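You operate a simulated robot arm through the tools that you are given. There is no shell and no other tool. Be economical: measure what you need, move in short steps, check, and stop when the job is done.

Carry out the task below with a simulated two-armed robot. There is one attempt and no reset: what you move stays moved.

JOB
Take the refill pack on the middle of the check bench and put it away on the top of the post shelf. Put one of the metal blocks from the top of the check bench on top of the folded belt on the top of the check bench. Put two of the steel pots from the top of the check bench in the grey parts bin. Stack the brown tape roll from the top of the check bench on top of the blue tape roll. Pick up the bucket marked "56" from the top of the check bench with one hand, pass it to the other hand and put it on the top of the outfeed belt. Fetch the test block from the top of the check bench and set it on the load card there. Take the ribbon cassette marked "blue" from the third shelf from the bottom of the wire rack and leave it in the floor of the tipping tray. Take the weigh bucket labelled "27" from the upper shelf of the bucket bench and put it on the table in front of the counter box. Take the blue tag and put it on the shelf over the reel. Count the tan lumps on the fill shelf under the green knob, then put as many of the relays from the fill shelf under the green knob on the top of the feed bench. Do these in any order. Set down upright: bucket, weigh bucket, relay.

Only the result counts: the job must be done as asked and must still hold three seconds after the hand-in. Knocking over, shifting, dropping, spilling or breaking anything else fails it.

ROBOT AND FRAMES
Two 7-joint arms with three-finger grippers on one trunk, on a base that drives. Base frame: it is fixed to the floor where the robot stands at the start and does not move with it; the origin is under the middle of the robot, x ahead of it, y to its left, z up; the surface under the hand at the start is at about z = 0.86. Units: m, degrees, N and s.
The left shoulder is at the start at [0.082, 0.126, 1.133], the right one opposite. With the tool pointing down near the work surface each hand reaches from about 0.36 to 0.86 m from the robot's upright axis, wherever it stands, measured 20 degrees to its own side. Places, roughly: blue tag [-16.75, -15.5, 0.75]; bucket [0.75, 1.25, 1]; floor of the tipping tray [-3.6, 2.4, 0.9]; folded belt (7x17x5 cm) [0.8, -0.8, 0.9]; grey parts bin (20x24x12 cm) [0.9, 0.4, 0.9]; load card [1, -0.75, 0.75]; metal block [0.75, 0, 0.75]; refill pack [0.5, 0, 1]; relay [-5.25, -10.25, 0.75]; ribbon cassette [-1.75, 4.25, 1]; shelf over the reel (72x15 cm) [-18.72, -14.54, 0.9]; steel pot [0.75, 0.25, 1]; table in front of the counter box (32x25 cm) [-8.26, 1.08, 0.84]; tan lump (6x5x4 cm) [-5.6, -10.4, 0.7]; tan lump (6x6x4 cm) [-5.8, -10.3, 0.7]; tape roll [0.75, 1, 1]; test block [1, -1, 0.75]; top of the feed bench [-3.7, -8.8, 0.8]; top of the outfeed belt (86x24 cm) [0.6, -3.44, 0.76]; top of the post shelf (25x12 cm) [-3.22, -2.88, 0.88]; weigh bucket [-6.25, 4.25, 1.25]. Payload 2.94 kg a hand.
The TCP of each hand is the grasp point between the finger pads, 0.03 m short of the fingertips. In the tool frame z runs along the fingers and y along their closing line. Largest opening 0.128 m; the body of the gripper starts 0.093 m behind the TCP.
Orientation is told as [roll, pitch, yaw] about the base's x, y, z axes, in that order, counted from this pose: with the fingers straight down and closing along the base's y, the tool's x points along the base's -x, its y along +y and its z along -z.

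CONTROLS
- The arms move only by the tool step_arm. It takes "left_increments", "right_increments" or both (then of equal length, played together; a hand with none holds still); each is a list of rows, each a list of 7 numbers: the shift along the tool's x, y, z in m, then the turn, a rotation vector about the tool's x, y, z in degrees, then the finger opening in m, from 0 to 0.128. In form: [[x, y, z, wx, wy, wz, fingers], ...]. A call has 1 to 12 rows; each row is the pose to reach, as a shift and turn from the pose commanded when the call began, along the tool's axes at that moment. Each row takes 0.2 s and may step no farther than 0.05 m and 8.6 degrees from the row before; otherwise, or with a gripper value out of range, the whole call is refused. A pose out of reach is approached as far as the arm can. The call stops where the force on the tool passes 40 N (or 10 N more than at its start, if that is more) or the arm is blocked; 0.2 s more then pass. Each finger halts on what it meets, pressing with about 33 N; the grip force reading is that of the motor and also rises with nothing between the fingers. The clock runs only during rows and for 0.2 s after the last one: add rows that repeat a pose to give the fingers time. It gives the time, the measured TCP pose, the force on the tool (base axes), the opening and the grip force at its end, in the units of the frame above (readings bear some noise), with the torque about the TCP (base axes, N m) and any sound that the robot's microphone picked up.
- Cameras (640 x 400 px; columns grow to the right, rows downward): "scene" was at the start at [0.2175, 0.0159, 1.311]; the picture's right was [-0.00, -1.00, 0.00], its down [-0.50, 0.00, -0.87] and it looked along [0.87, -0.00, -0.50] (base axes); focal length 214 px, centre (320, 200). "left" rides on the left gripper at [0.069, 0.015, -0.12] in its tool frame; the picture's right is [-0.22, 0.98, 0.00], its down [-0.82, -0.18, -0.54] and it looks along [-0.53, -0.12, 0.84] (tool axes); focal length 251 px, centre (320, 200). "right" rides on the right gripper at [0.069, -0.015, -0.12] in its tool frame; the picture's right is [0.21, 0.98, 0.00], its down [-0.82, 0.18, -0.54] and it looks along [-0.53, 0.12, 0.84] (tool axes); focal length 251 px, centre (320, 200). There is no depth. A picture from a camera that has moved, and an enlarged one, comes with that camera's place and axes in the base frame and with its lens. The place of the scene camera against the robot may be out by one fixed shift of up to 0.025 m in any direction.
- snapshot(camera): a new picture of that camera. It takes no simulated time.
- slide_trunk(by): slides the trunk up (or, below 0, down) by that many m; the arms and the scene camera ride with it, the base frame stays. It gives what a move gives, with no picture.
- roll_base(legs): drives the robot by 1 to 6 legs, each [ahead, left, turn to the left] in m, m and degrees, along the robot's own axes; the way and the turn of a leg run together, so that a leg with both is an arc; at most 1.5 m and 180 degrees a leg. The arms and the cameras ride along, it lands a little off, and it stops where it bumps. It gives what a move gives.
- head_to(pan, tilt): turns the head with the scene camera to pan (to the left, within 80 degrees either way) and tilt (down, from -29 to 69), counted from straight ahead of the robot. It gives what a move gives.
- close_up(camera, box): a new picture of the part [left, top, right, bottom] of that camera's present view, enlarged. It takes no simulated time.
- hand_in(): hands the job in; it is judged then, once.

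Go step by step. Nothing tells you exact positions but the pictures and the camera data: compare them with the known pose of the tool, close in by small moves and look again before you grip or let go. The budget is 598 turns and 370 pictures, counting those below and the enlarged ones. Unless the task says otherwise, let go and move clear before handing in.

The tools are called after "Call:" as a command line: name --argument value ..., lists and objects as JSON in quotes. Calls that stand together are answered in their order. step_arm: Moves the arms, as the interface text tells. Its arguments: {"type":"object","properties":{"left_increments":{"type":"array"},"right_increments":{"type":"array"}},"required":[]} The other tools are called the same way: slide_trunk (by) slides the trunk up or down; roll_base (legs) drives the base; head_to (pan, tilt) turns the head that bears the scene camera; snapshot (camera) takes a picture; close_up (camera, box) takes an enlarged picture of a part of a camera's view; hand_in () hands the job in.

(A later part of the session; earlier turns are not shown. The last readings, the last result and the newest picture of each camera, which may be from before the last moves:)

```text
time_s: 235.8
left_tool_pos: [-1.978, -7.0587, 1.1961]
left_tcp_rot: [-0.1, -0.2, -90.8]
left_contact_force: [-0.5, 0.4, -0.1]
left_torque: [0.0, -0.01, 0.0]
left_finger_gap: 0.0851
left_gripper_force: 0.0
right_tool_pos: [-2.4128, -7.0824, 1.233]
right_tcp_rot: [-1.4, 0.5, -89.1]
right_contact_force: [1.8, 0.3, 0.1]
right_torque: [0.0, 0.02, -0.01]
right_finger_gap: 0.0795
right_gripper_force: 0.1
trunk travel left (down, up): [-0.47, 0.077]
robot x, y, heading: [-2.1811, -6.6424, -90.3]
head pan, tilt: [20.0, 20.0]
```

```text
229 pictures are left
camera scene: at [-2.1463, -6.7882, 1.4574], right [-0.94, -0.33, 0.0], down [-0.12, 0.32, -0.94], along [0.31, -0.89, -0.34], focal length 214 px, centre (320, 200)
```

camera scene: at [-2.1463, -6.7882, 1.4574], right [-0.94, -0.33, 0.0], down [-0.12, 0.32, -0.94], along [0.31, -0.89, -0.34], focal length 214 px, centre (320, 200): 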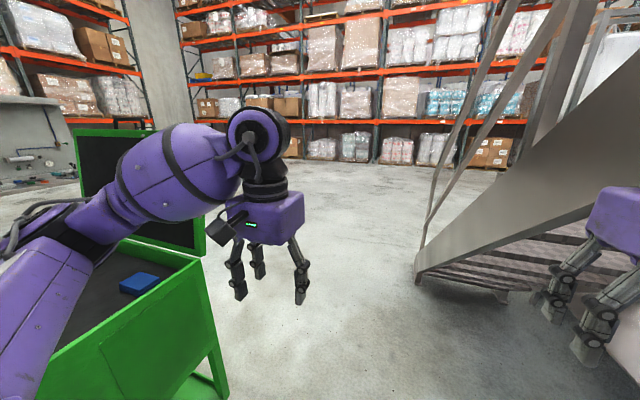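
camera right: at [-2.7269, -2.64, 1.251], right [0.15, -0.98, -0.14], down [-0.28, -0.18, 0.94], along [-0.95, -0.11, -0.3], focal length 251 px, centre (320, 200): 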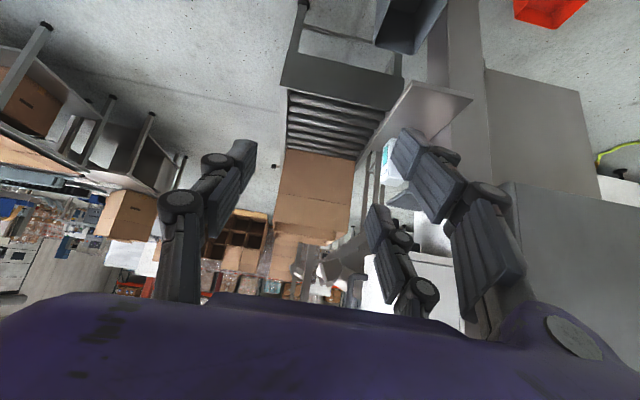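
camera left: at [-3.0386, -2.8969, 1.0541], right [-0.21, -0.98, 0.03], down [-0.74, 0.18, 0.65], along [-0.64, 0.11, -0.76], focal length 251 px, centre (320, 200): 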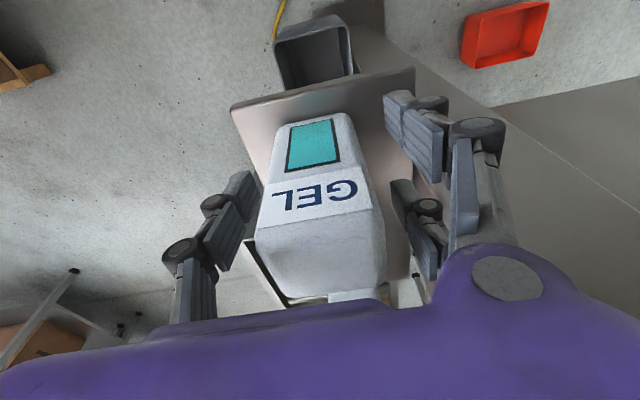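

The passage west lies under the stairs; I'll turn to face north and sidestep west with a lowered trunk.

Call:
roll_base --legs '[[-0.12, 0.06, 0], [0, 0, 90]]'

Call:
roll_base --legs '[[0, 0, 90]]'

Call:
slide_trunk --by -0.15

Call:
head_to --pan 75 --tilt 15

Call:
snapshot --camera "scene"

```text
time_s: 240.8
left_tool_pos: [-1.698, -6.3244, 1.1952]
left_tcp_rot: [0.0, 0.2, -1.7]
left_contact_force: [-0.2, 0.5, -0.4]
left_torque: [-0.01, 0.0, 0.0]
left_finger_gap: 0.0848
left_gripper_force: 0.1
right_tool_pos: [-1.6767, -6.7601, 1.2329]
right_tcp_rot: [-1.4, 0.7, 0.3]
right_contact_force: [0.1, 0.5, 0.0]
right_torque: [0.03, 0.01, 0.04]
right_finger_gap: 0.0799
right_gripper_force: 0.1
trunk travel left (down, up): [-0.47, 0.077]
robot x, y, heading: [-2.1221, -6.5238, -0.9]
head pan, tilt: [20.0, 20.0]
```

```text
time_s: 245.1
left_tool_pos: [-2.3207, -6.1017, 1.1943]
left_tcp_rot: [0.0, 0.2, 88.9]
left_contact_force: [-0.5, -0.1, -0.2]
left_torque: [-0.02, -0.01, -0.01]
left_finger_gap: 0.085
left_gripper_force: 0.2
right_tool_pos: [-1.8872, -6.0785, 1.2321]
right_tcp_rot: [-1.4, 0.7, 90.7]
right_contact_force: [-0.3, 0.5, 0.9]
right_torque: [-0.03, 0.01, -0.01]
right_finger_gap: 0.08
right_gripper_force: 0.0
trunk travel left (down, up): [-0.47, 0.077]
robot x, y, heading: [-2.1159, -6.5205, 89.3]
head pan, tilt: [20.0, 20.0]
```

```text
time_s: 246.8
left_tool_pos: [-2.3208, -6.1032, 1.0456]
left_tcp_rot: [0.0, 0.2, 88.8]
left_contact_force: [-0.4, 0.0, -0.7]
left_torque: [-0.03, -0.05, 0.0]
left_finger_gap: 0.0848
left_gripper_force: 0.0
right_tool_pos: [-1.8862, -6.079, 1.0829]
right_tcp_rot: [-1.4, 0.5, 90.7]
right_contact_force: [1.0, 0.1, 1.1]
right_torque: [0.02, -0.01, 0.0]
right_finger_gap: 0.0799
right_gripper_force: 0.1
trunk travel left (down, up): [-0.32, 0.227]
robot x, y, heading: [-2.1183, -6.5252, 89.1]
head pan, tilt: [20.0, 20.0]
```

```text
time_s: 248.1
left_tool_pos: [-2.3213, -6.1021, 1.0453]
left_tcp_rot: [-0.1, 0.1, 88.9]
left_contact_force: [-0.2, -0.5, -1.1]
left_torque: [-0.03, -0.01, -0.02]
left_finger_gap: 0.0848
left_gripper_force: 0.2
right_tool_pos: [-1.8857, -6.0785, 1.082]
right_tcp_rot: [-1.4, 0.6, 90.6]
right_contact_force: [-0.4, -0.4, -0.6]
right_torque: [0.0, -0.01, 0.0]
right_finger_gap: 0.0796
right_gripper_force: 0.1
trunk travel left (down, up): [-0.32, 0.227]
robot x, y, heading: [-2.1194, -6.5227, 89.3]
head pan, tilt: [75.0, 15.0]
```

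```text
228 pictures are left
camera scene: at [-2.2056, -6.3499, 1.3055], right [0.27, 0.96, 0.0], down [0.25, -0.07, -0.97], along [-0.93, 0.26, -0.26], focal length 214 px, centre (320, 200)
```

scene: 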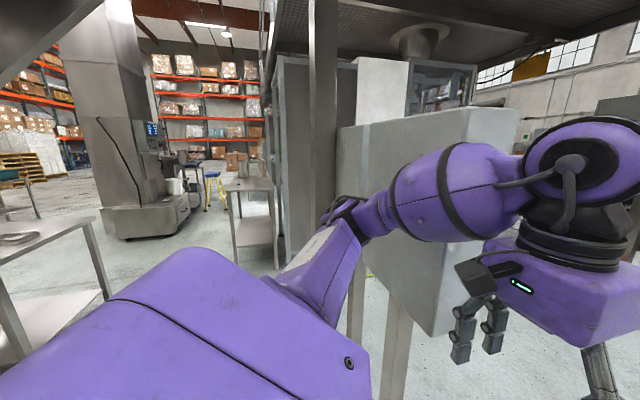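

Call:
roll_base --legs '[[-0.2, 0, 0.7], [0, 0.8, 0], [0, 0.75, 0]]'

Call:
snapshot --camera "scene"

```text
time_s: 263.4
left_tool_pos: [-3.883, -6.2989, 1.0441]
left_tcp_rot: [0.0, 0.1, 89.3]
left_contact_force: [-0.7, 0.3, 0.3]
left_torque: [-0.03, 0.01, 0.01]
left_finger_gap: 0.085
left_gripper_force: 0.0
right_tool_pos: [-3.4487, -6.2712, 1.0831]
right_tcp_rot: [-1.4, 0.6, 91.1]
right_contact_force: [0.7, 0.1, 0.0]
right_torque: [-0.03, -0.01, -0.02]
right_finger_gap: 0.08
right_gripper_force: 0.0
trunk travel left (down, up): [-0.32, 0.227]
robot x, y, heading: [-3.6825, -6.7148, 90.0]
head pan, tilt: [75.0, 15.0]
```

```text
227 pictures are left
camera scene: at [-3.7662, -6.5453, 1.3055], right [0.26, 0.96, 0.0], down [0.25, -0.07, -0.97], along [-0.93, 0.25, -0.26], focal length 214 px, centre (320, 200)
```

scene: 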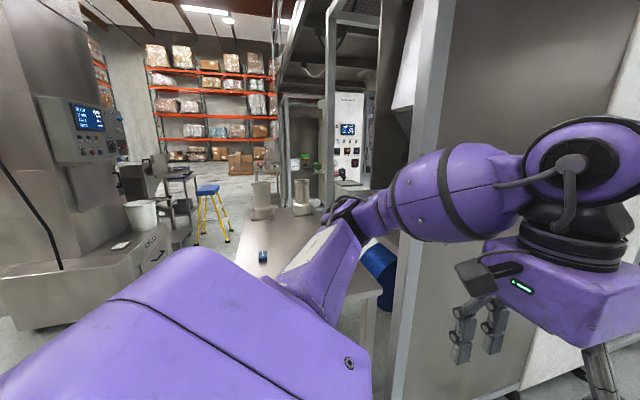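

Call:
roll_base --legs '[[0, 0, 90], [0, 0, 90]]'

Call:
head_to --pan 0 --tilt 25

Call:
snapshot --camera "scene"

Call:
head_to --pan -45 --tilt 15

Call:
snapshot --camera "scene"

```text
time_s: 271.4
left_tool_pos: [-3.4711, -7.1334, 1.0442]
left_tcp_rot: [0.0, 0.1, -90.0]
left_contact_force: [1.0, 0.0, -0.8]
left_torque: [0.03, -0.02, 0.01]
left_finger_gap: 0.0849
left_gripper_force: 0.0
right_tool_pos: [-3.9043, -7.1662, 1.0817]
right_tcp_rot: [-1.4, 0.6, -88.2]
right_contact_force: [0.0, 0.2, -0.4]
right_torque: [0.02, 0.01, -0.02]
right_finger_gap: 0.0797
right_gripper_force: 0.0
trunk travel left (down, up): [-0.32, 0.227]
robot x, y, heading: [-3.678, -6.7217, -89.6]
head pan, tilt: [75.0, 15.0]
```

```text
time_s: 272.9
left_tool_pos: [-3.4703, -7.1341, 1.0448]
left_tcp_rot: [-0.1, 0.1, -90.1]
left_contact_force: [0.1, 0.0, -0.1]
left_torque: [-0.02, -0.01, -0.05]
left_finger_gap: 0.0849
left_gripper_force: 0.1
right_tool_pos: [-3.9059, -7.1652, 1.0831]
right_tcp_rot: [-1.5, 0.6, -88.1]
right_contact_force: [-0.2, 0.9, -0.1]
right_torque: [-0.01, 0.01, 0.01]
right_finger_gap: 0.0799
right_gripper_force: 0.0
trunk travel left (down, up): [-0.32, 0.227]
robot x, y, heading: [-3.68, -6.7177, -89.5]
head pan, tilt: [0.0, 25.0]
```

```text
226 pictures are left
camera scene: at [-3.6749, -6.9243, 1.2893], right [-1.0, -0.01, 0.0], down [0.0, 0.42, -0.91], along [0.01, -0.91, -0.42], focal length 214 px, centre (320, 200)
```

scene: 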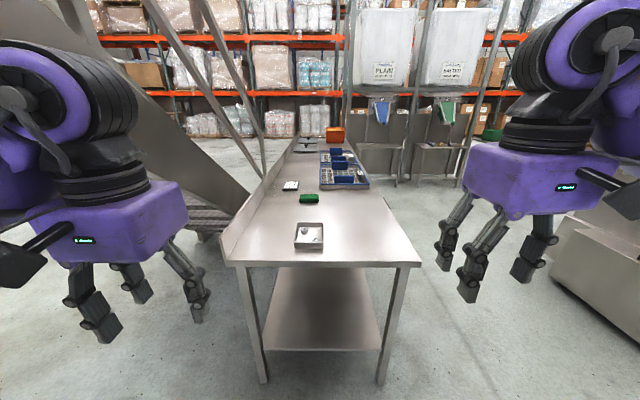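

```text
time_s: 274.0
left_tool_pos: [-3.4704, -7.1338, 1.0446]
left_tcp_rot: [0.0, 0.1, -90.0]
left_contact_force: [0.4, 0.2, -0.5]
left_torque: [0.01, -0.03, 0.0]
left_finger_gap: 0.0849
left_gripper_force: 0.0
right_tool_pos: [-3.9046, -7.1671, 1.0826]
right_tcp_rot: [-1.4, 0.5, -88.2]
right_contact_force: [-0.1, 0.1, -0.4]
right_torque: [-0.01, -0.02, -0.04]
right_finger_gap: 0.0798
right_gripper_force: 0.1
trunk travel left (down, up): [-0.32, 0.227]
robot x, y, heading: [-3.6772, -6.717, -89.4]
head pan, tilt: [-45.0, 15.0]
```

```text
225 pictures are left
camera scene: at [-3.7412, -6.8988, 1.3055], right [-0.71, 0.7, 0.0], down [0.18, 0.18, -0.97], along [-0.68, -0.69, -0.26], focal length 214 px, centre (320, 200)
```

scene: 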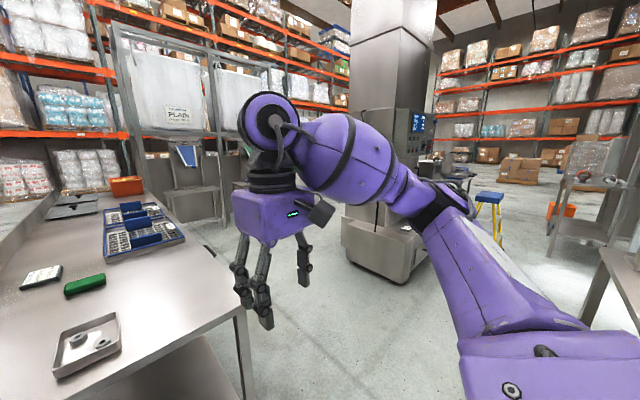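

Call:
roll_base --legs '[[0.4, -0.65, 0], [0.55, -0.4, 0], [0.7, 0, 0]]'

Call:
head_to --pan 0 --tilt 20

Call:
snapshot --camera "scene"

```text
time_s: 287.3
left_tool_pos: [-4.5063, -8.7892, 1.0452]
left_tcp_rot: [0.0, 0.1, -90.0]
left_contact_force: [-0.1, -0.1, -0.2]
left_torque: [0.01, -0.04, 0.01]
left_finger_gap: 0.0851
left_gripper_force: 0.1
right_tool_pos: [-4.9413, -8.8223, 1.0831]
right_tcp_rot: [-1.4, 0.7, -88.2]
right_contact_force: [-0.4, 0.0, 0.2]
right_torque: [0.03, -0.01, 0.03]
right_finger_gap: 0.0801
right_gripper_force: 0.1
trunk travel left (down, up): [-0.32, 0.227]
robot x, y, heading: [-4.7129, -8.3713, -89.3]
head pan, tilt: [-45.0, 15.0]
```

```text
time_s: 288.4
left_tool_pos: [-4.5061, -8.7889, 1.0442]
left_tcp_rot: [-0.1, 0.1, -90.0]
left_contact_force: [0.5, -0.9, 0.4]
left_torque: [-0.01, -0.02, 0.0]
left_finger_gap: 0.085
left_gripper_force: 0.0
right_tool_pos: [-4.9411, -8.8208, 1.0816]
right_tcp_rot: [-1.4, 0.7, -88.2]
right_contact_force: [0.1, -0.4, 0.5]
right_torque: [0.01, -0.01, 0.0]
right_finger_gap: 0.0803
right_gripper_force: 0.0
trunk travel left (down, up): [-0.32, 0.227]
robot x, y, heading: [-4.7143, -8.3752, -89.6]
head pan, tilt: [0.0, 20.0]
```

```text
224 pictures are left
camera scene: at [-4.7105, -8.5808, 1.2974], right [-1.0, -0.01, 0.0], down [0.0, 0.34, -0.94], along [0.01, -0.94, -0.34], focal length 214 px, centre (320, 200)
```

scene: 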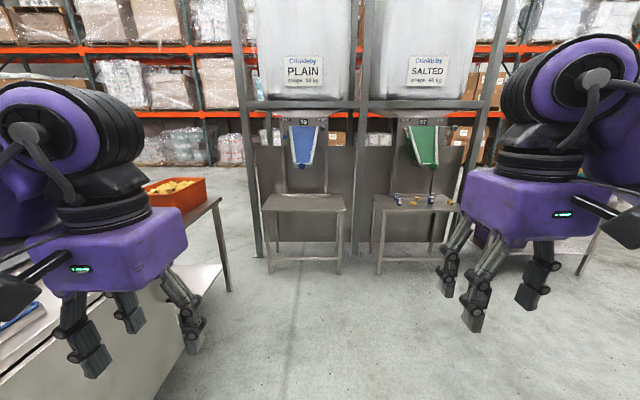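

Call:
close_up --camera "scene" --box '[350, 110, 490, 230]'

```text
3.33 times, centred on (420, 170) of scene
camera zoom: at [-4.7105, -8.5808, 1.2974], right [-1.0, -0.01, 0.0], down [0.0, 0.34, -0.94], along [0.01, -0.94, -0.34], focal length 715 px, centre (-13, 300)
```

zoom: 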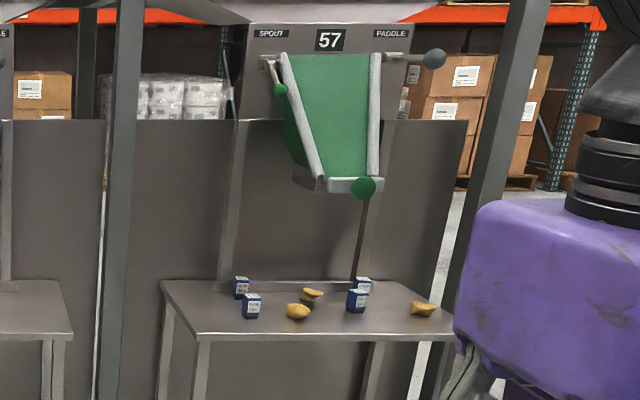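

Call:
roll_base --legs '[[0.75, 0, 0], [0.2, -0.55, 0]]'

Call:
head_to --pan 0 --tilt 40

Call:
snapshot --camera "scene"

Call:
close_up --camera "scene" --box '[200, 80, 440, 230]'

```text
time_s: 297.4
left_tool_pos: [-5.0515, -9.7352, 1.0441]
left_tcp_rot: [0.0, 0.0, -90.2]
left_contact_force: [1.0, 0.7, 0.1]
left_torque: [0.01, -0.03, 0.01]
left_finger_gap: 0.0849
left_gripper_force: 0.1
right_tool_pos: [-5.4866, -9.7669, 1.082]
right_tcp_rot: [-1.5, 0.5, -88.4]
right_contact_force: [0.2, -0.2, -0.9]
right_torque: [-0.01, 0.02, 0.04]
right_finger_gap: 0.0796
right_gripper_force: 0.0
trunk travel left (down, up): [-0.32, 0.227]
robot x, y, heading: [-5.2601, -9.3233, -89.3]
head pan, tilt: [0.0, 20.0]
```

```text
time_s: 298.2
left_tool_pos: [-5.0524, -9.7366, 1.0458]
left_tcp_rot: [0.0, 0.1, -90.3]
left_contact_force: [0.9, 0.3, -0.1]
left_torque: [0.04, 0.01, 0.04]
left_finger_gap: 0.085
left_gripper_force: 0.0
right_tool_pos: [-5.4863, -9.7675, 1.0821]
right_tcp_rot: [-1.5, 0.6, -88.4]
right_contact_force: [-0.5, 0.5, -1.1]
right_torque: [0.03, 0.01, 0.01]
right_finger_gap: 0.08
right_gripper_force: 0.1
trunk travel left (down, up): [-0.32, 0.227]
robot x, y, heading: [-5.2588, -9.3204, -89.8]
head pan, tilt: [0.0, 40.0]
```

```text
222 pictures are left
camera scene: at [-5.2557, -9.519, 1.2661], right [-1.0, 0.0, 0.0], down [0.0, 0.64, -0.77], along [0.0, -0.77, -0.64], focal length 214 px, centre (320, 200)
```

scene: 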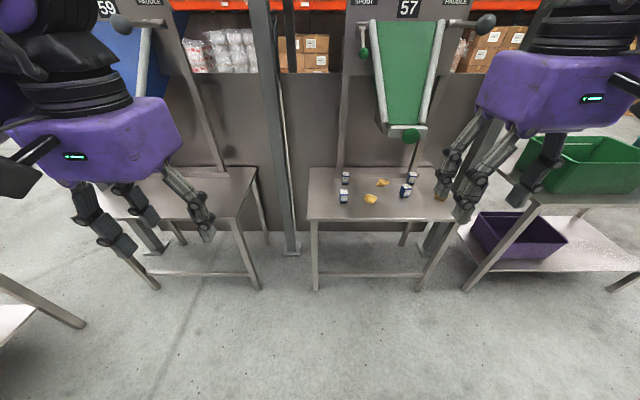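

```text
2.67 times, centred on (320, 155) of scene
camera zoom: at [-5.2557, -9.519, 1.2661], right [-1.0, 0.0, 0.0], down [0.0, 0.64, -0.77], along [0.0, -0.77, -0.64], focal length 572 px, centre (320, 320)
```

zoom: 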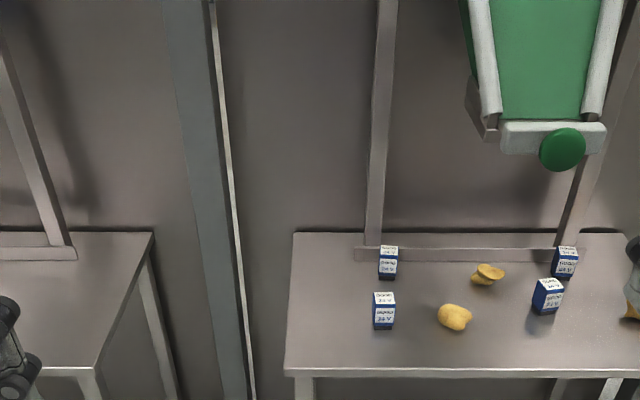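

Call:
step_arm --right_increments '[[0.02, -0.03, -0.03, 0, 0, 0, 0.08], [0.04, -0.06, -0.06, 0, 0, 0, 0.08], [0.06, -0.09, -0.09, 0, 0, 0, 0.08], [0.06, -0.12, -0.13, 0, 0, 0, 0.08], [0.06, -0.15, -0.16, 0, 0, 0, 0.08], [0.06, -0.18, -0.2, 0, 0, 0, 0.08]]'

Call:
close_up --camera "scene" --box '[290, 100, 490, 240]'

```text
time_s: 299.6
left_tool_pos: [-5.0532, -9.7365, 1.0448]
left_tcp_rot: [0.0, 0.2, -90.2]
left_contact_force: [0.3, 0.5, -0.2]
left_torque: [0.03, 0.01, 0.03]
left_finger_gap: 0.0851
left_gripper_force: 0.0
right_tool_pos: [-5.6009, -9.789, 1.1769]
right_tcp_rot: [-1.2, 0.6, -88.3]
right_contact_force: [0.1, -1.0, -0.3]
right_torque: [0.07, -0.06, 0.01]
right_finger_gap: 0.08
right_gripper_force: 0.1
right hand out of reach, approached as far as the arm can: row 3, 4, 5, 6
trunk travel left (down, up): [-0.32, 0.227]
robot x, y, heading: [-5.2604, -9.3197, -89.7]
head pan, tilt: [0.0, 40.0]
```

```text
2.86 times, centred on (390, 170) of scene
camera zoom: at [-5.2562, -9.5208, 1.2656], right [-1.0, 0.0, 0.0], down [0.0, 0.64, -0.77], along [0.0, -0.77, -0.64], focal length 613 px, centre (120, 286)
```

zoom: 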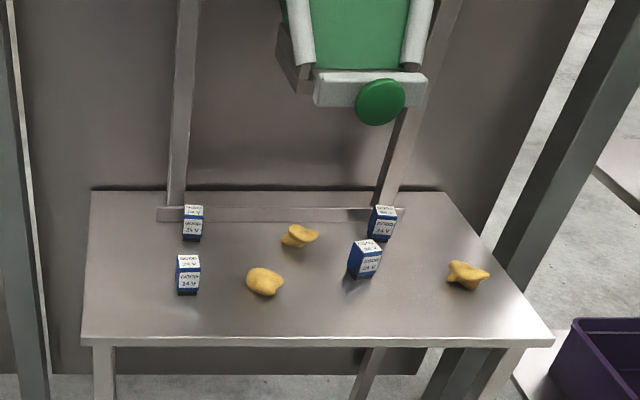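

Three tan lumps and four relays on this shelf, so three relays go to the feed bench. I lower the trunk and move in with both hands tilted later.

Call:
slide_trunk --by -0.12

Call:
roll_base --legs '[[0.22, -0.22, 0]]'

Call:
step_arm --left_increments '[[0, 0, 0, 0, -8, 0, 0.08], [0, 0, 0, 0, -16, 0, 0.08], [0, 0, 0, 0, -24, 0, 0.08], [0, 0, 0, 0, -32, 0, 0.08], [0, 0, 0, 0, -40, 0, 0.08], [0, 0, 0, 0, -45, 0, 0.08]]' --right_increments '[[0, 0.03, 0.02, 0, -8, 0, 0.08], [0, 0.06, 0.04, 0, -16, 0, 0.08], [0, 0.09, 0.06, 0, -24, 0, 0.08], [0, 0.12, 0.08, 0, -32, 0, 0.08], [0, 0.15, 0.1, 0, -40, 0, 0.08], [0, 0.16, 0.1, 0, -45, 0, 0.08]]'

Call:
snapshot --camera "scene"

Call:
snapshot --camera "left"

Call:
snapshot --camera "right"

```text
time_s: 301.1
left_tool_pos: [-5.0513, -9.7355, 0.925]
left_tcp_rot: [0.0, 0.0, -90.1]
left_contact_force: [0.1, 0.3, -0.7]
left_torque: [-0.02, 0.0, -0.01]
left_finger_gap: 0.0852
left_gripper_force: 0.0
right_tool_pos: [-5.5961, -9.8153, 1.022]
right_tcp_rot: [-1.2, 5.9, -88.3]
right_contact_force: [-0.5, 0.1, 0.7]
right_torque: [-0.02, 0.02, 0.04]
right_finger_gap: 0.0801
right_gripper_force: 0.1
trunk travel left (down, up): [-0.2, 0.347]
robot x, y, heading: [-5.2623, -9.3194, -89.7]
head pan, tilt: [0.0, 40.0]
```

```text
time_s: 303.6
left_tool_pos: [-5.2724, -9.9583, 0.9251]
left_tcp_rot: [0.0, 0.0, -90.2]
left_contact_force: [0.8, 0.3, 0.0]
left_torque: [0.0, -0.03, 0.0]
left_finger_gap: 0.0851
left_gripper_force: 0.1
right_tool_pos: [-5.8173, -10.0373, 1.0217]
right_tcp_rot: [-1.3, 6.0, -88.4]
right_contact_force: [0.0, -0.7, -0.7]
right_torque: [0.02, -0.03, 0.0]
right_finger_gap: 0.08
right_gripper_force: 0.2
trunk travel left (down, up): [-0.2, 0.347]
robot x, y, heading: [-5.4797, -9.5387, -89.6]
head pan, tilt: [0.0, 40.0]
```

```text
time_s: 305.2
left_tool_pos: [-5.2833, -10.0551, 0.9953]
left_tcp_rot: [-3.4, -42.6, -90.2]
left_contact_force: [0.3, -1.0, 0.2]
left_torque: [0.03, -0.02, 0.01]
left_finger_gap: 0.0797
left_gripper_force: 0.0
left hand out of reach, approached as far as the arm can: row 2, 3, 4, 5, 6
right_tool_pos: [-5.6738, -10.0464, 1.0679]
right_tcp_rot: [3.1, -51.5, -89.1]
right_contact_force: [-1.2, -0.9, -0.2]
right_torque: [0.04, -0.01, 0.03]
right_finger_gap: 0.0798
right_gripper_force: 0.0
right hand out of reach, approached as far as the arm can: row 5, 6
trunk travel left (down, up): [-0.2, 0.347]
robot x, y, heading: [-5.4843, -9.5415, -89.5]
head pan, tilt: [0.0, 40.0]
stopped in row 6 (right hand): the arm was blocked; the commanded pose is now the measured one
```

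```text
219 pictures are left
camera scene: at [-5.4762, -9.7772, 1.1414], right [-1.0, 0.0, 0.0], down [0.0, 0.64, -0.77], along [0.0, -0.77, -0.64], focal length 214 px, centre (320, 200)
```

scene: 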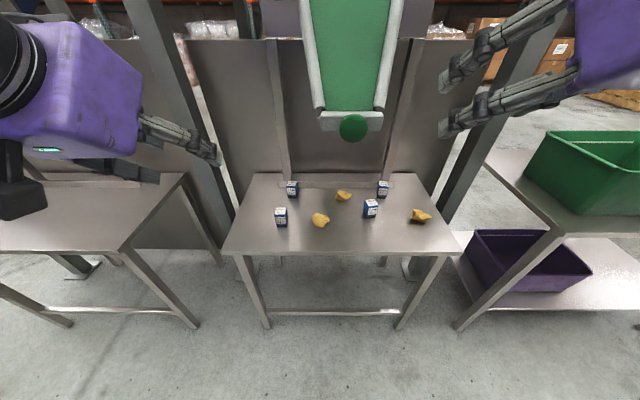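

```text
218 pictures are left
camera left: at [-5.2616, -9.9238, 1.0353], right [0.97, -0.2, 0.11], down [-0.15, -0.23, 0.96], along [-0.17, -0.95, -0.25], focal length 251 px, centre (320, 200)
```

left: 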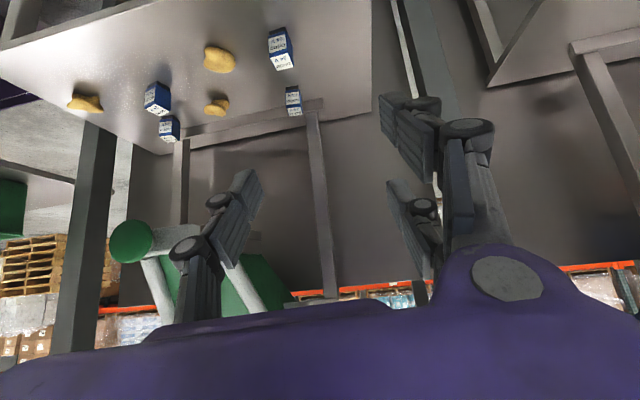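

```text
217 pictures are left
camera right: at [-5.6971, -9.9093, 1.0875], right [0.97, 0.19, -0.14], down [0.15, -0.08, 0.98], along [0.17, -0.98, -0.11], focal length 251 px, centre (320, 200)
```

right: 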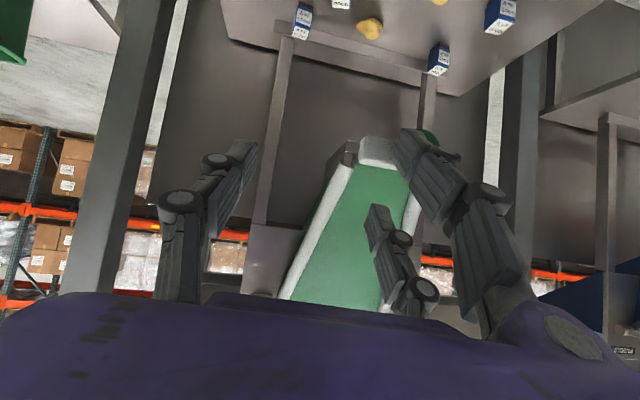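

Relays estimated: R1 (−5.39,−10.38), R2 (−5.37,−10.23), R3 (−5.71,−10.38), R4 (−5.65,−10.27), centres z≈0.675. Bring both tilted hands down and forward to hover before R2 and R4.

Call:
step_arm --left_increments '[[0.022, 0, 0.024, -1, 0, 0, 0.08], [0.044, 0, 0.048, -2, 0, 0, 0.08], [0.066, 0, 0.072, -3.4, 0, 0, 0.08], [0.088, 0, 0.096, -3.4, 0, 0, 0.08], [0.11, 0, 0.12, -3.4, 0, 0, 0.08], [0.132, 0, 0.1435, -3.4, 0, 0, 0.08], [0.108, -0.018, 0.166, -3.4, 0, 0, 0.08], [0.083, -0.036, 0.188, -3.4, 0, 0, 0.08], [0.059, -0.054, 0.21, -3.4, 0, 0, 0.08], [0.035, -0.072, 0.233, -3.4, 0, 0, 0.08], [0.0106, -0.09, 0.255, -3.4, 0, 0, 0.08]]' --right_increments '[[0.035, 0.005, 0.028, 1, 2, 0, 0.08], [0.07, 0.01, 0.056, 2, 4, 0, 0.08], [0.105, 0.015, 0.083, 3.1, 6, 0, 0.08], [0.14, 0.02, 0.111, 3.1, 8, 0, 0.08], [0.175, 0.025, 0.139, 3.1, 8.5, 0, 0.08], [0.21, 0.025, 0.1667, 3.1, 8.5, 0, 0.08], [0.183, 0.025, 0.2, 3.1, 8.5, 0, 0.08], [0.157, 0.025, 0.233, 3.1, 8.5, 0, 0.08], [0.13, 0.025, 0.267, 3.1, 8.5, 0, 0.08], [0.104, 0.025, 0.3, 3.1, 8.5, 0, 0.08], [0.077, 0.025, 0.334, 3.1, 8.5, 0, 0.08]]'

Call:
snapshot --camera "left"

Call:
snapshot --camera "right"

Call:
snapshot --camera "scene"

```text
time_s: 307.6
left_tool_pos: [-5.3884, -10.2162, 0.8046]
left_tcp_rot: [0.1, -42.7, -90.1]
left_contact_force: [0.1, -0.2, -0.7]
left_torque: [0.0, 0.01, 0.0]
left_finger_gap: 0.0798
left_gripper_force: 0.1
left hand out of reach, approached as far as the arm can: row 1, 2, 3, 4, 5, 6, 7
right_tool_pos: [-5.6289, -10.2585, 0.7989]
right_tcp_rot: [-0.3, -43.0, -88.9]
right_contact_force: [-1.3, -0.3, 0.3]
right_torque: [0.0, 0.0, -0.01]
right_finger_gap: 0.0799
right_gripper_force: 0.0
right hand out of reach, approached as far as the arm can: row 2, 3, 4, 5, 6
trunk travel left (down, up): [-0.2, 0.347]
robot x, y, heading: [-5.4808, -9.5409, -89.9]
head pan, tilt: [0.0, 40.0]
```

```text
216 pictures are left
camera left: at [-5.3744, -10.0842, 0.846], right [0.98, -0.16, 0.15], down [-0.18, -0.24, 0.95], along [-0.11, -0.96, -0.26], focal length 251 px, centre (320, 200)
```

left: 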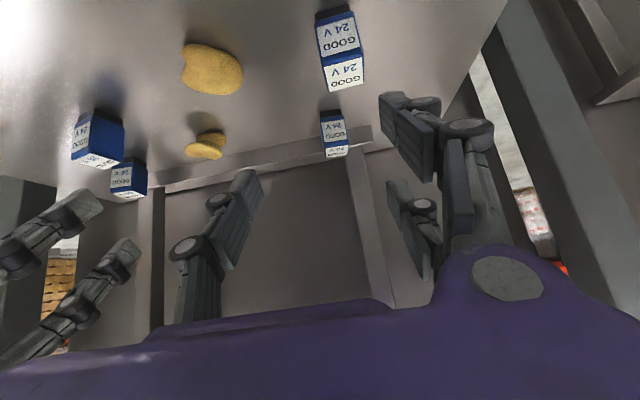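

```text
215 pictures are left
camera right: at [-5.6464, -10.1244, 0.8403], right [0.97, 0.17, -0.15], down [0.19, -0.23, 0.95], along [0.13, -0.96, -0.26], focal length 251 px, centre (320, 200)
```

right: 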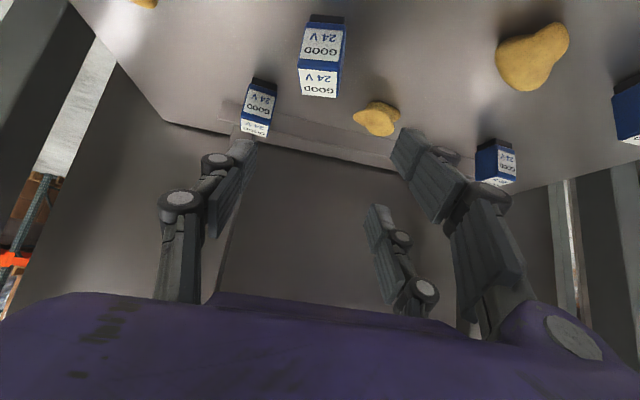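

```text
214 pictures are left
camera scene: at [-5.477, -9.7766, 1.1415], right [-1.0, 0.0, 0.0], down [0.0, 0.64, -0.77], along [0.0, -0.77, -0.64], focal length 214 px, centre (320, 200)
```

scene: 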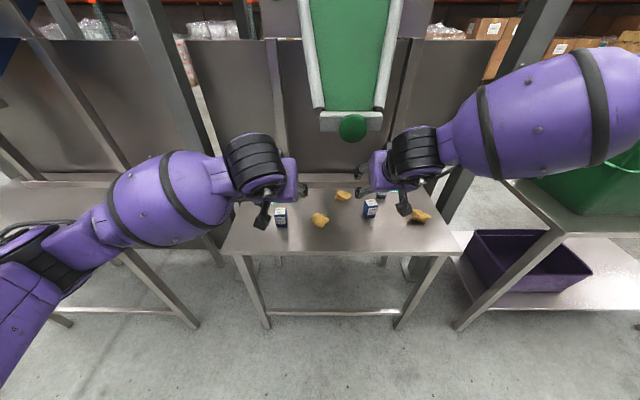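

Call:
step_arm --left_increments '[[0.0, 0.015, 0.03, 0, 0, 0, 0.065], [0.018, 0.029, 0.06, 0, 0, 0, 0.065], [0.034, 0.029, 0.083, 0, 0, 0, 0.065], [0.0461, 0.029, 0.0957, 0, 0, 0, 0.065], [0.0461, 0.029, 0.0957, 0, 0, 0, 0.065]]' --right_increments '[[0.0, -0.005, 0.03, 0, 0, 0, 0.065], [0.018, -0.0095, 0.055, 0, 0, 0, 0.065], [0.034, -0.0095, 0.077, 0, 0, 0, 0.065], [0.0454, -0.0095, 0.089, 0, 0, 0, 0.065], [0.0454, -0.0095, 0.089, 0, 0, 0, 0.065]]'

Call:
snapshot --camera "left"

Call:
snapshot --camera "right"

```text
time_s: 308.9
left_tool_pos: [-5.3564, -10.2463, 0.7033]
left_tcp_rot: [0.2, -42.8, -90.1]
left_contact_force: [-0.3, 0.8, 0.8]
left_torque: [-0.03, -0.01, 0.02]
left_finger_gap: 0.0652
left_gripper_force: 0.2
right_tool_pos: [-5.6372, -10.2846, 0.7067]
right_tcp_rot: [-0.5, -43.1, -88.8]
right_contact_force: [0.2, -0.7, -0.3]
right_torque: [-0.01, 0.0, 0.0]
right_finger_gap: 0.0651
right_gripper_force: 0.0
trunk travel left (down, up): [-0.2, 0.347]
robot x, y, heading: [-5.4802, -9.5398, -89.7]
head pan, tilt: [0.0, 40.0]
```

```text
213 pictures are left
camera left: at [-5.3428, -10.1142, 0.7447], right [0.98, -0.16, 0.15], down [-0.18, -0.23, 0.95], along [-0.12, -0.96, -0.26], focal length 251 px, centre (320, 200)
```

left: 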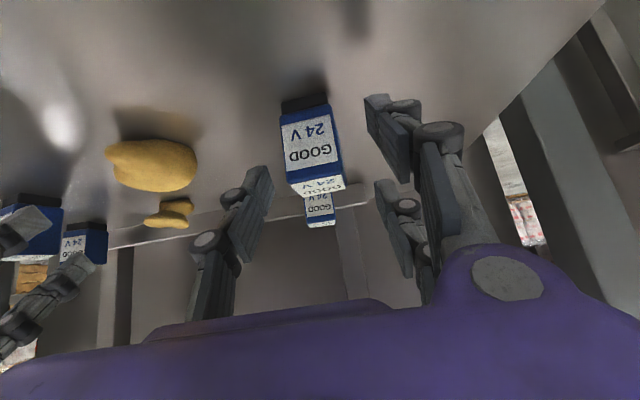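

```text
212 pictures are left
camera right: at [-5.6551, -10.1513, 0.7465], right [0.97, 0.17, -0.15], down [0.19, -0.23, 0.96], along [0.13, -0.96, -0.25], focal length 251 px, centre (320, 200)
```

right: 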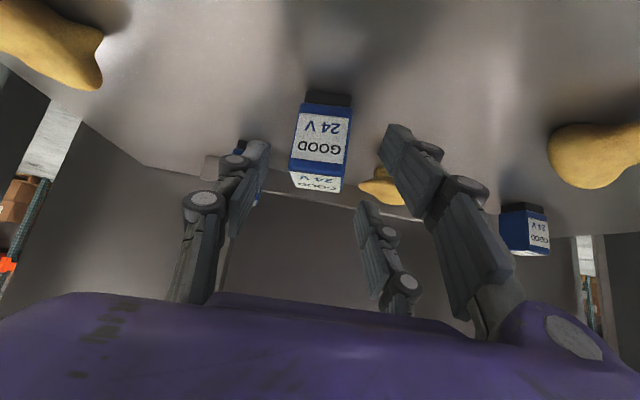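

Call:
step_arm --left_increments '[[0, 0, 0, 0, 0, 0, 0.05], [0, 0, 0, 0, 0, 0, 0.035], [0, 0, 0, 0, 0, 0, 0.015], [0, 0, 0, 0, 0, 0, 0.015]]' --right_increments '[[0, 0, 0, 0, 0, 0, 0.05], [0, 0, 0, 0, 0, 0, 0.035], [0, 0, 0, 0, 0, 0, 0.015], [0, 0, 0, 0, 0, 0, 0.015]]'

Call:
snapshot --camera "left"

Call:
snapshot --camera "right"

```text
time_s: 309.9
left_tool_pos: [-5.3561, -10.2465, 0.704]
left_tcp_rot: [0.2, -42.8, -90.0]
left_contact_force: [-0.5, -0.4, 0.1]
left_torque: [-0.01, 0.01, -0.01]
left_finger_gap: 0.0334
left_gripper_force: 32.6
right_tool_pos: [-5.6381, -10.2843, 0.7067]
right_tcp_rot: [-0.4, -43.1, -88.8]
right_contact_force: [1.0, -0.1, 1.1]
right_torque: [0.04, -0.04, 0.02]
right_finger_gap: 0.032
right_gripper_force: 32.8
trunk travel left (down, up): [-0.2, 0.347]
robot x, y, heading: [-5.4801, -9.5411, -89.9]
head pan, tilt: [0.0, 40.0]
```

```text
211 pictures are left
camera left: at [-5.3429, -10.1142, 0.7451], right [0.98, -0.16, 0.15], down [-0.18, -0.23, 0.95], along [-0.12, -0.96, -0.26], focal length 251 px, centre (320, 200)
```

left: 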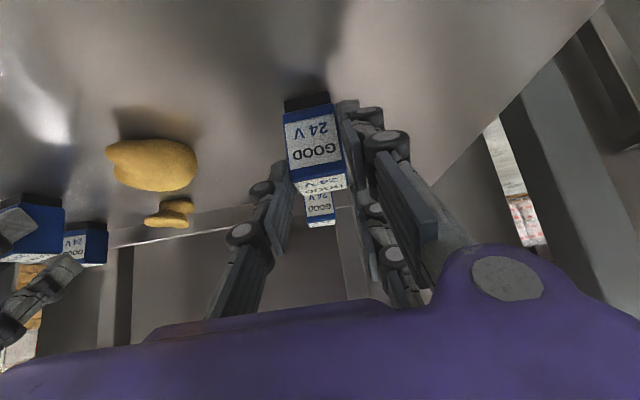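

```text
210 pictures are left
camera right: at [-5.6548, -10.1513, 0.7468], right [0.97, 0.17, -0.15], down [0.19, -0.23, 0.96], along [0.13, -0.96, -0.25], focal length 251 px, centre (320, 200)
```

right: 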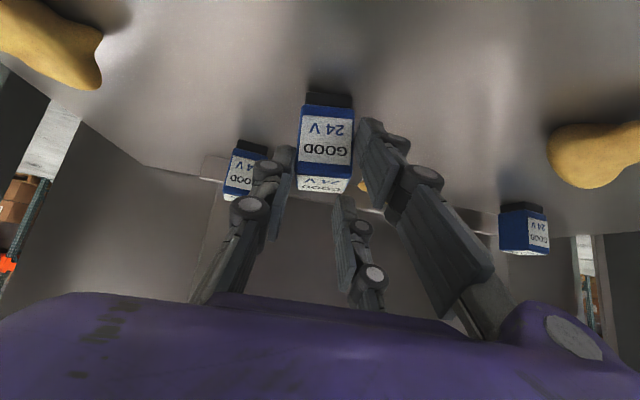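

Call:
step_arm --left_increments '[[-0.01, 0, -0.011, 0, 0, 0, 0.015], [-0.0203, 0, -0.022, 0, 0, 0, 0.015], [-0.0203, 0, -0.022, 0, 0, 0, 0.015]]' --right_increments '[[-0.01, 0, -0.011, 0, 0, 0, 0.015], [-0.0203, 0, -0.022, 0, 0, 0, 0.015], [-0.0203, 0, -0.022, 0, 0, 0, 0.015]]'

Call:
roll_base --legs '[[-0.45, 0, 0]]'

Call:
slide_trunk --by 0.27

Call:
snapshot --camera "scene"

```text
time_s: 310.6
left_tool_pos: [-5.3579, -10.2465, 0.7341]
left_tcp_rot: [0.1, -42.7, -90.1]
left_contact_force: [0.2, -0.2, -0.9]
left_torque: [0.02, 0.0, 0.03]
left_finger_gap: 0.0332
left_gripper_force: 32.5
right_tool_pos: [-5.638, -10.2847, 0.7348]
right_tcp_rot: [-0.3, -43.1, -88.8]
right_contact_force: [0.7, 1.0, 0.5]
right_torque: [0.03, -0.01, -0.03]
right_finger_gap: 0.0319
right_gripper_force: 33.9
trunk travel left (down, up): [-0.2, 0.347]
robot x, y, heading: [-5.4801, -9.538, -89.9]
head pan, tilt: [0.0, 40.0]
```

```text
time_s: 313.4
left_tool_pos: [-5.3609, -9.8014, 0.735]
left_tcp_rot: [0.2, -42.8, -90.2]
left_contact_force: [1.0, -0.5, -0.2]
left_torque: [0.01, -0.01, -0.02]
left_finger_gap: 0.0332
left_gripper_force: 33.2
right_tool_pos: [-5.6411, -9.8387, 0.7364]
right_tcp_rot: [-0.4, -43.1, -88.9]
right_contact_force: [0.5, -0.1, -1.1]
right_torque: [0.0, -0.01, -0.01]
right_finger_gap: 0.0321
right_gripper_force: 33.6
trunk travel left (down, up): [-0.2, 0.347]
robot x, y, heading: [-5.4806, -9.0941, -90.1]
head pan, tilt: [0.0, 40.0]
```

```text
time_s: 316.1
left_tool_pos: [-5.3606, -9.8019, 1.0023]
left_tcp_rot: [0.1, -42.8, -90.2]
left_contact_force: [0.2, -0.4, -0.9]
left_torque: [-0.01, -0.03, -0.01]
left_finger_gap: 0.0332
left_gripper_force: 33.2
right_tool_pos: [-5.6413, -9.8382, 1.1785]
right_tcp_rot: [-0.9, -58.1, -88.6]
right_contact_force: [-0.4, -0.1, -0.1]
right_torque: [-0.01, 0.01, 0.01]
right_finger_gap: 0.0323
right_gripper_force: 32.9
trunk travel left (down, up): [-0.47, 0.077]
robot x, y, heading: [-5.4746, -9.0961, -90.1]
head pan, tilt: [0.0, 40.0]
```

```text
209 pictures are left
camera scene: at [-5.4778, -9.244, 1.4253], right [-1.0, 0.0, 0.0], down [0.0, 0.64, -0.77], along [0.0, -0.77, -0.64], focal length 214 px, centre (320, 200)
```

scene: 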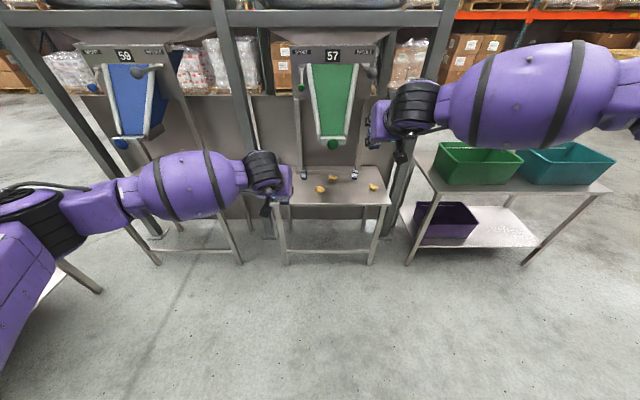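

Call:
step_arm --left_increments '[[-0.02, 0, -0.025, 0, 0, 0, 0.015], [-0.045, 0, -0.05, 0, 0, 0, 0.015], [-0.07, 0, -0.075, 0, 0, 0, 0.015], [-0.09, 0, -0.1, 0, 0, 0, 0.015]]'

Call:
roll_base --legs '[[-0.1, 0.6, 0], [-0.55, 0.1, 0], [0, 0, 90]]'

Call:
snapshot --camera "scene"

```text
time_s: 317.1
left_tool_pos: [-5.3607, -9.7997, 1.14]
left_tcp_rot: [0.3, -42.8, -90.3]
left_contact_force: [1.0, -0.4, -0.2]
left_torque: [-0.01, 0.01, -0.01]
left_finger_gap: 0.0332
left_gripper_force: 33.2
right_tool_pos: [-5.6422, -9.8383, 1.1802]
right_tcp_rot: [-0.8, -58.2, -88.6]
right_contact_force: [0.3, 0.4, -1.3]
right_torque: [-0.01, 0.02, -0.03]
right_finger_gap: 0.0321
right_gripper_force: 32.8
trunk travel left (down, up): [-0.47, 0.077]
robot x, y, heading: [-5.4828, -9.0956, -89.8]
head pan, tilt: [0.0, 40.0]
```

```text
time_s: 329.5
left_tool_pos: [-4.0661, -8.3314, 1.1391]
left_tcp_rot: [0.2, -42.8, -0.4]
left_contact_force: [-0.1, -0.2, -0.2]
left_torque: [-0.03, -0.01, -0.02]
left_finger_gap: 0.0331
left_gripper_force: 32.8
right_tool_pos: [-4.0271, -8.6116, 1.1792]
right_tcp_rot: [-0.9, -58.0, 1.3]
right_contact_force: [0.6, -1.2, -0.3]
right_torque: [-0.01, 0.02, 0.01]
right_finger_gap: 0.032
right_gripper_force: 32.9
trunk travel left (down, up): [-0.47, 0.077]
robot x, y, heading: [-4.7711, -8.4517, -0.1]
head pan, tilt: [0.0, 40.0]
```

```text
208 pictures are left
camera scene: at [-4.603, -8.4347, 1.4255], right [0.0, -1.0, 0.0], down [-0.64, 0.0, -0.77], along [0.77, 0.0, -0.64], focal length 214 px, centre (320, 200)
```

scene: 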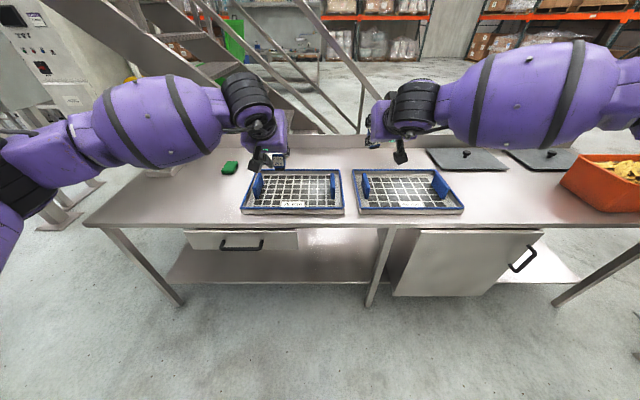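

Call:
roll_base --legs '[[0, 0.66, 0]]'

Call:
snapshot --camera "scene"

Call:
snapshot --camera "left"

Call:
snapshot --camera "right"

```text
time_s: 335.8
left_tool_pos: [-4.0679, -7.6702, 1.138]
left_tcp_rot: [0.2, -42.9, -0.2]
left_contact_force: [-0.8, -0.4, 0.4]
left_torque: [0.03, 0.0, 0.01]
left_finger_gap: 0.0332
left_gripper_force: 32.9
right_tool_pos: [-4.0282, -7.9497, 1.1788]
right_tcp_rot: [-0.9, -58.0, 1.6]
right_contact_force: [0.0, 0.7, -1.2]
right_torque: [0.04, 0.04, -0.03]
right_finger_gap: 0.0324
right_gripper_force: 32.8
trunk travel left (down, up): [-0.47, 0.077]
robot x, y, heading: [-4.7707, -7.7932, -0.1]
head pan, tilt: [0.0, 40.0]
```

```text
207 pictures are left
camera scene: at [-4.6045, -7.7753, 1.4255], right [0.0, -1.0, 0.0], down [-0.64, 0.0, -0.77], along [0.77, 0.0, -0.64], focal length 214 px, centre (320, 200)
```

scene: 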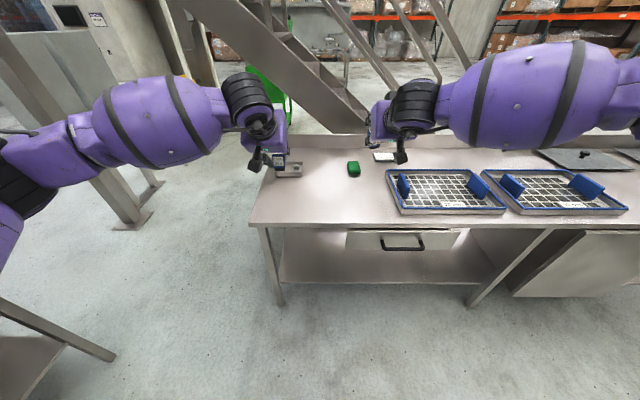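

```text
206 pictures are left
camera left: at [-4.2008, -7.6551, 1.1801], right [0.16, 0.98, 0.15], down [0.24, -0.18, 0.95], along [0.96, -0.11, -0.26], focal length 251 px, centre (320, 200)
```

left: 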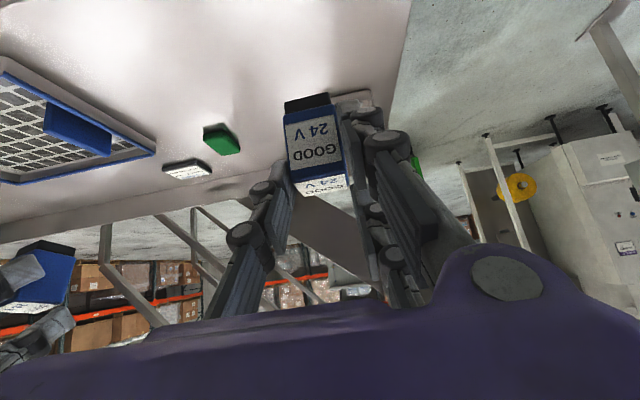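

```text
205 pictures are left
camera right: at [-4.1661, -7.9659, 1.1848], right [-0.13, 0.97, -0.19], down [-0.03, 0.19, 0.98], along [0.99, 0.13, 0.0], focal length 251 px, centre (320, 200)
```

right: 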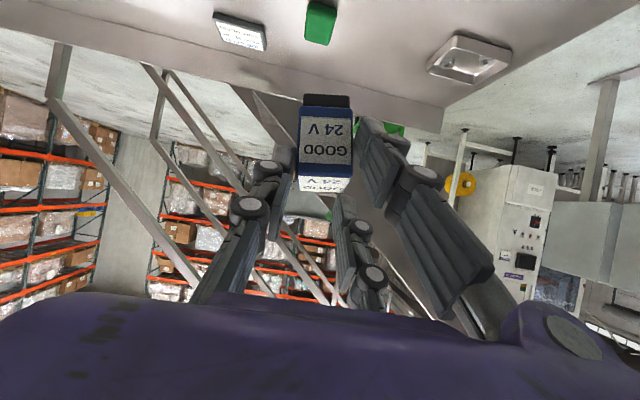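

Call:
roll_base --legs '[[0.13, 0, 0]]'

Call:
step_arm --left_increments '[[0.027, 0, 0.03, 0, 0, 0, 0.015], [0.055, 0, 0.059, 0, 0, 0, 0.015], [0.082, 0, 0.088, 0, 0, 0, 0.015], [0.109, 0, 0.118, 0, 0, 0, 0.015], [0.136, 0, 0.147, 0, 0, 0, 0.015], [0.136, 0, 0.147, 0, 0, 0, 0.015]]' --right_increments '[[0, 0, 0, 0, 7.5, 0, 0.015], [0.02, 0, 0.012, 0, 15, 0, 0.015], [0.05, 0, 0.031, 0, 15, 0, 0.015], [0.085, 0, 0.053, 0, 15, 0, 0.015], [0.12, 0, 0.075, 0, 15, 0, 0.015], [0.12, 0, 0.075, 0, 15, 0, 0.015]]'

Call:
snapshot --camera "left"

Call:
snapshot --camera "right"

```text
time_s: 337.0
left_tool_pos: [-3.9394, -7.6682, 1.1404]
left_tcp_rot: [0.3, -42.9, 0.1]
left_contact_force: [0.1, 0.2, -0.9]
left_torque: [-0.01, 0.05, 0.01]
left_finger_gap: 0.0331
left_gripper_force: 33.3
right_tool_pos: [-3.8996, -7.948, 1.1807]
right_tcp_rot: [-0.9, -58.1, 1.5]
right_contact_force: [-0.1, 0.0, 0.0]
right_torque: [0.0, 0.04, 0.01]
right_finger_gap: 0.0322
right_gripper_force: 33.1
trunk travel left (down, up): [-0.47, 0.077]
robot x, y, heading: [-4.6414, -7.7918, 0.4]
head pan, tilt: [0.0, 40.0]
```

```text
time_s: 338.4
left_tool_pos: [-3.9375, -7.6674, 0.9375]
left_tcp_rot: [0.2, -42.9, 0.0]
left_contact_force: [0.3, 0.1, -0.4]
left_torque: [0.0, 0.04, 0.02]
left_finger_gap: 0.0333
left_gripper_force: 33.3
right_tool_pos: [-3.927, -7.9652, 1.1092]
right_tcp_rot: [-0.6, -43.2, 1.2]
right_contact_force: [-0.2, 0.0, 0.1]
right_torque: [-0.01, 0.0, 0.04]
right_finger_gap: 0.0321
right_gripper_force: 32.8
right hand out of reach, approached as far as the arm can: row 1, 2, 3, 4, 5, 6
trunk travel left (down, up): [-0.47, 0.077]
robot x, y, heading: [-4.644, -7.7898, 0.2]
head pan, tilt: [0.0, 40.0]
```

```text
204 pictures are left
camera left: at [-4.0708, -7.6533, 0.9793], right [0.16, 0.98, 0.15], down [0.23, -0.18, 0.95], along [0.96, -0.11, -0.26], focal length 251 px, centre (320, 200)
```

left: 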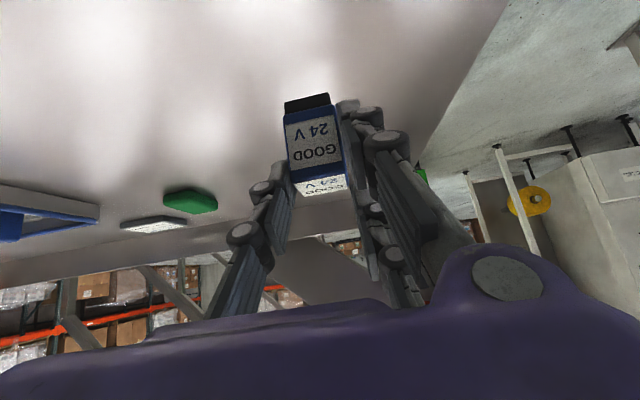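

```text
203 pictures are left
camera right: at [-4.0588, -7.9805, 1.1507], right [-0.17, 0.97, -0.15], down [0.23, 0.19, 0.95], along [0.96, 0.13, -0.25], focal length 251 px, centre (320, 200)
```

right: 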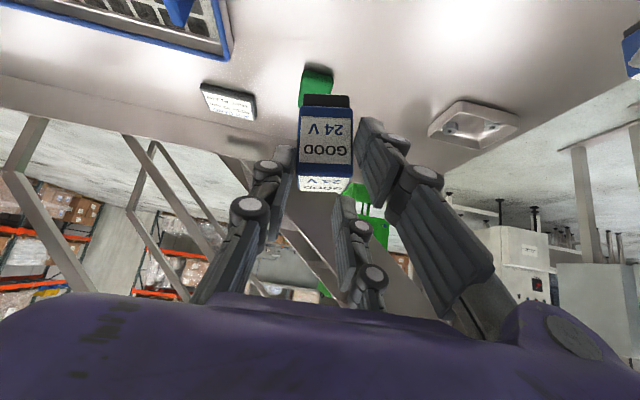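

Call:
step_arm --left_increments '[[0.02, 0, 0.022, 0, 0, 0, 0.015], [0.034, 0, 0.037, 0, 0, 0, 0.015], [0.041, 0, 0.044, 0, 0, 0, 0.015], [0.045, 0, 0.0485, 0, 0, 0, 0.015], [0.045, 0, 0.0485, 0, 0, 0, 0.015]]' --right_increments '[[0.03, 0, 0.033, 0, 0, 0, 0.015], [0.061, 0, 0.066, 0, 0, 0, 0.015], [0.09, 0, 0.097, 0, 0, 0, 0.015], [0.116, 0, 0.125, 0, 0, 0, 0.015], [0.116, 0, 0.125, 0, 0, 0, 0.015]]'

Call:
snapshot --camera "left"

```text
time_s: 339.6
left_tool_pos: [-3.938, -7.6667, 0.8714]
left_tcp_rot: [0.1, -42.8, 0.0]
left_contact_force: [0.2, 0.5, -0.9]
left_torque: [0.0, 0.02, 0.0]
left_finger_gap: 0.0332
left_gripper_force: 33.0
right_tool_pos: [-3.9658, -8.0057, 0.9743]
right_tcp_rot: [-0.5, -42.9, 1.3]
right_contact_force: [0.5, -0.7, -0.1]
right_torque: [-0.02, -0.02, -0.02]
right_finger_gap: 0.0319
right_gripper_force: 33.3
right hand out of reach, approached as far as the arm can: row 1, 2, 3, 4, 5
trunk travel left (down, up): [-0.47, 0.077]
robot x, y, heading: [-4.6411, -7.7926, 0.5]
head pan, tilt: [0.0, 40.0]
```

```text
202 pictures are left
camera left: at [-4.0712, -7.6535, 0.913], right [0.16, 0.98, 0.15], down [0.24, -0.18, 0.95], along [0.96, -0.11, -0.26], focal length 251 px, centre (320, 200)
```

left: 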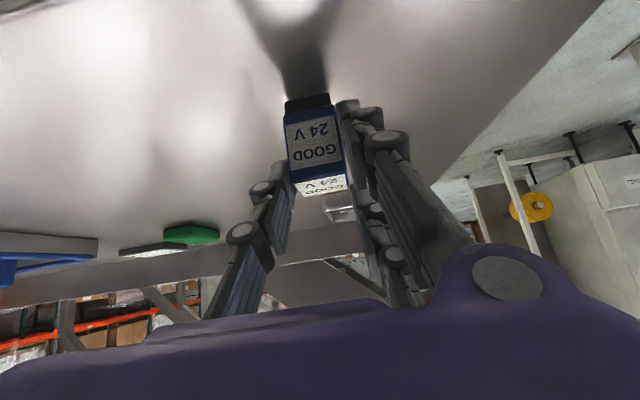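

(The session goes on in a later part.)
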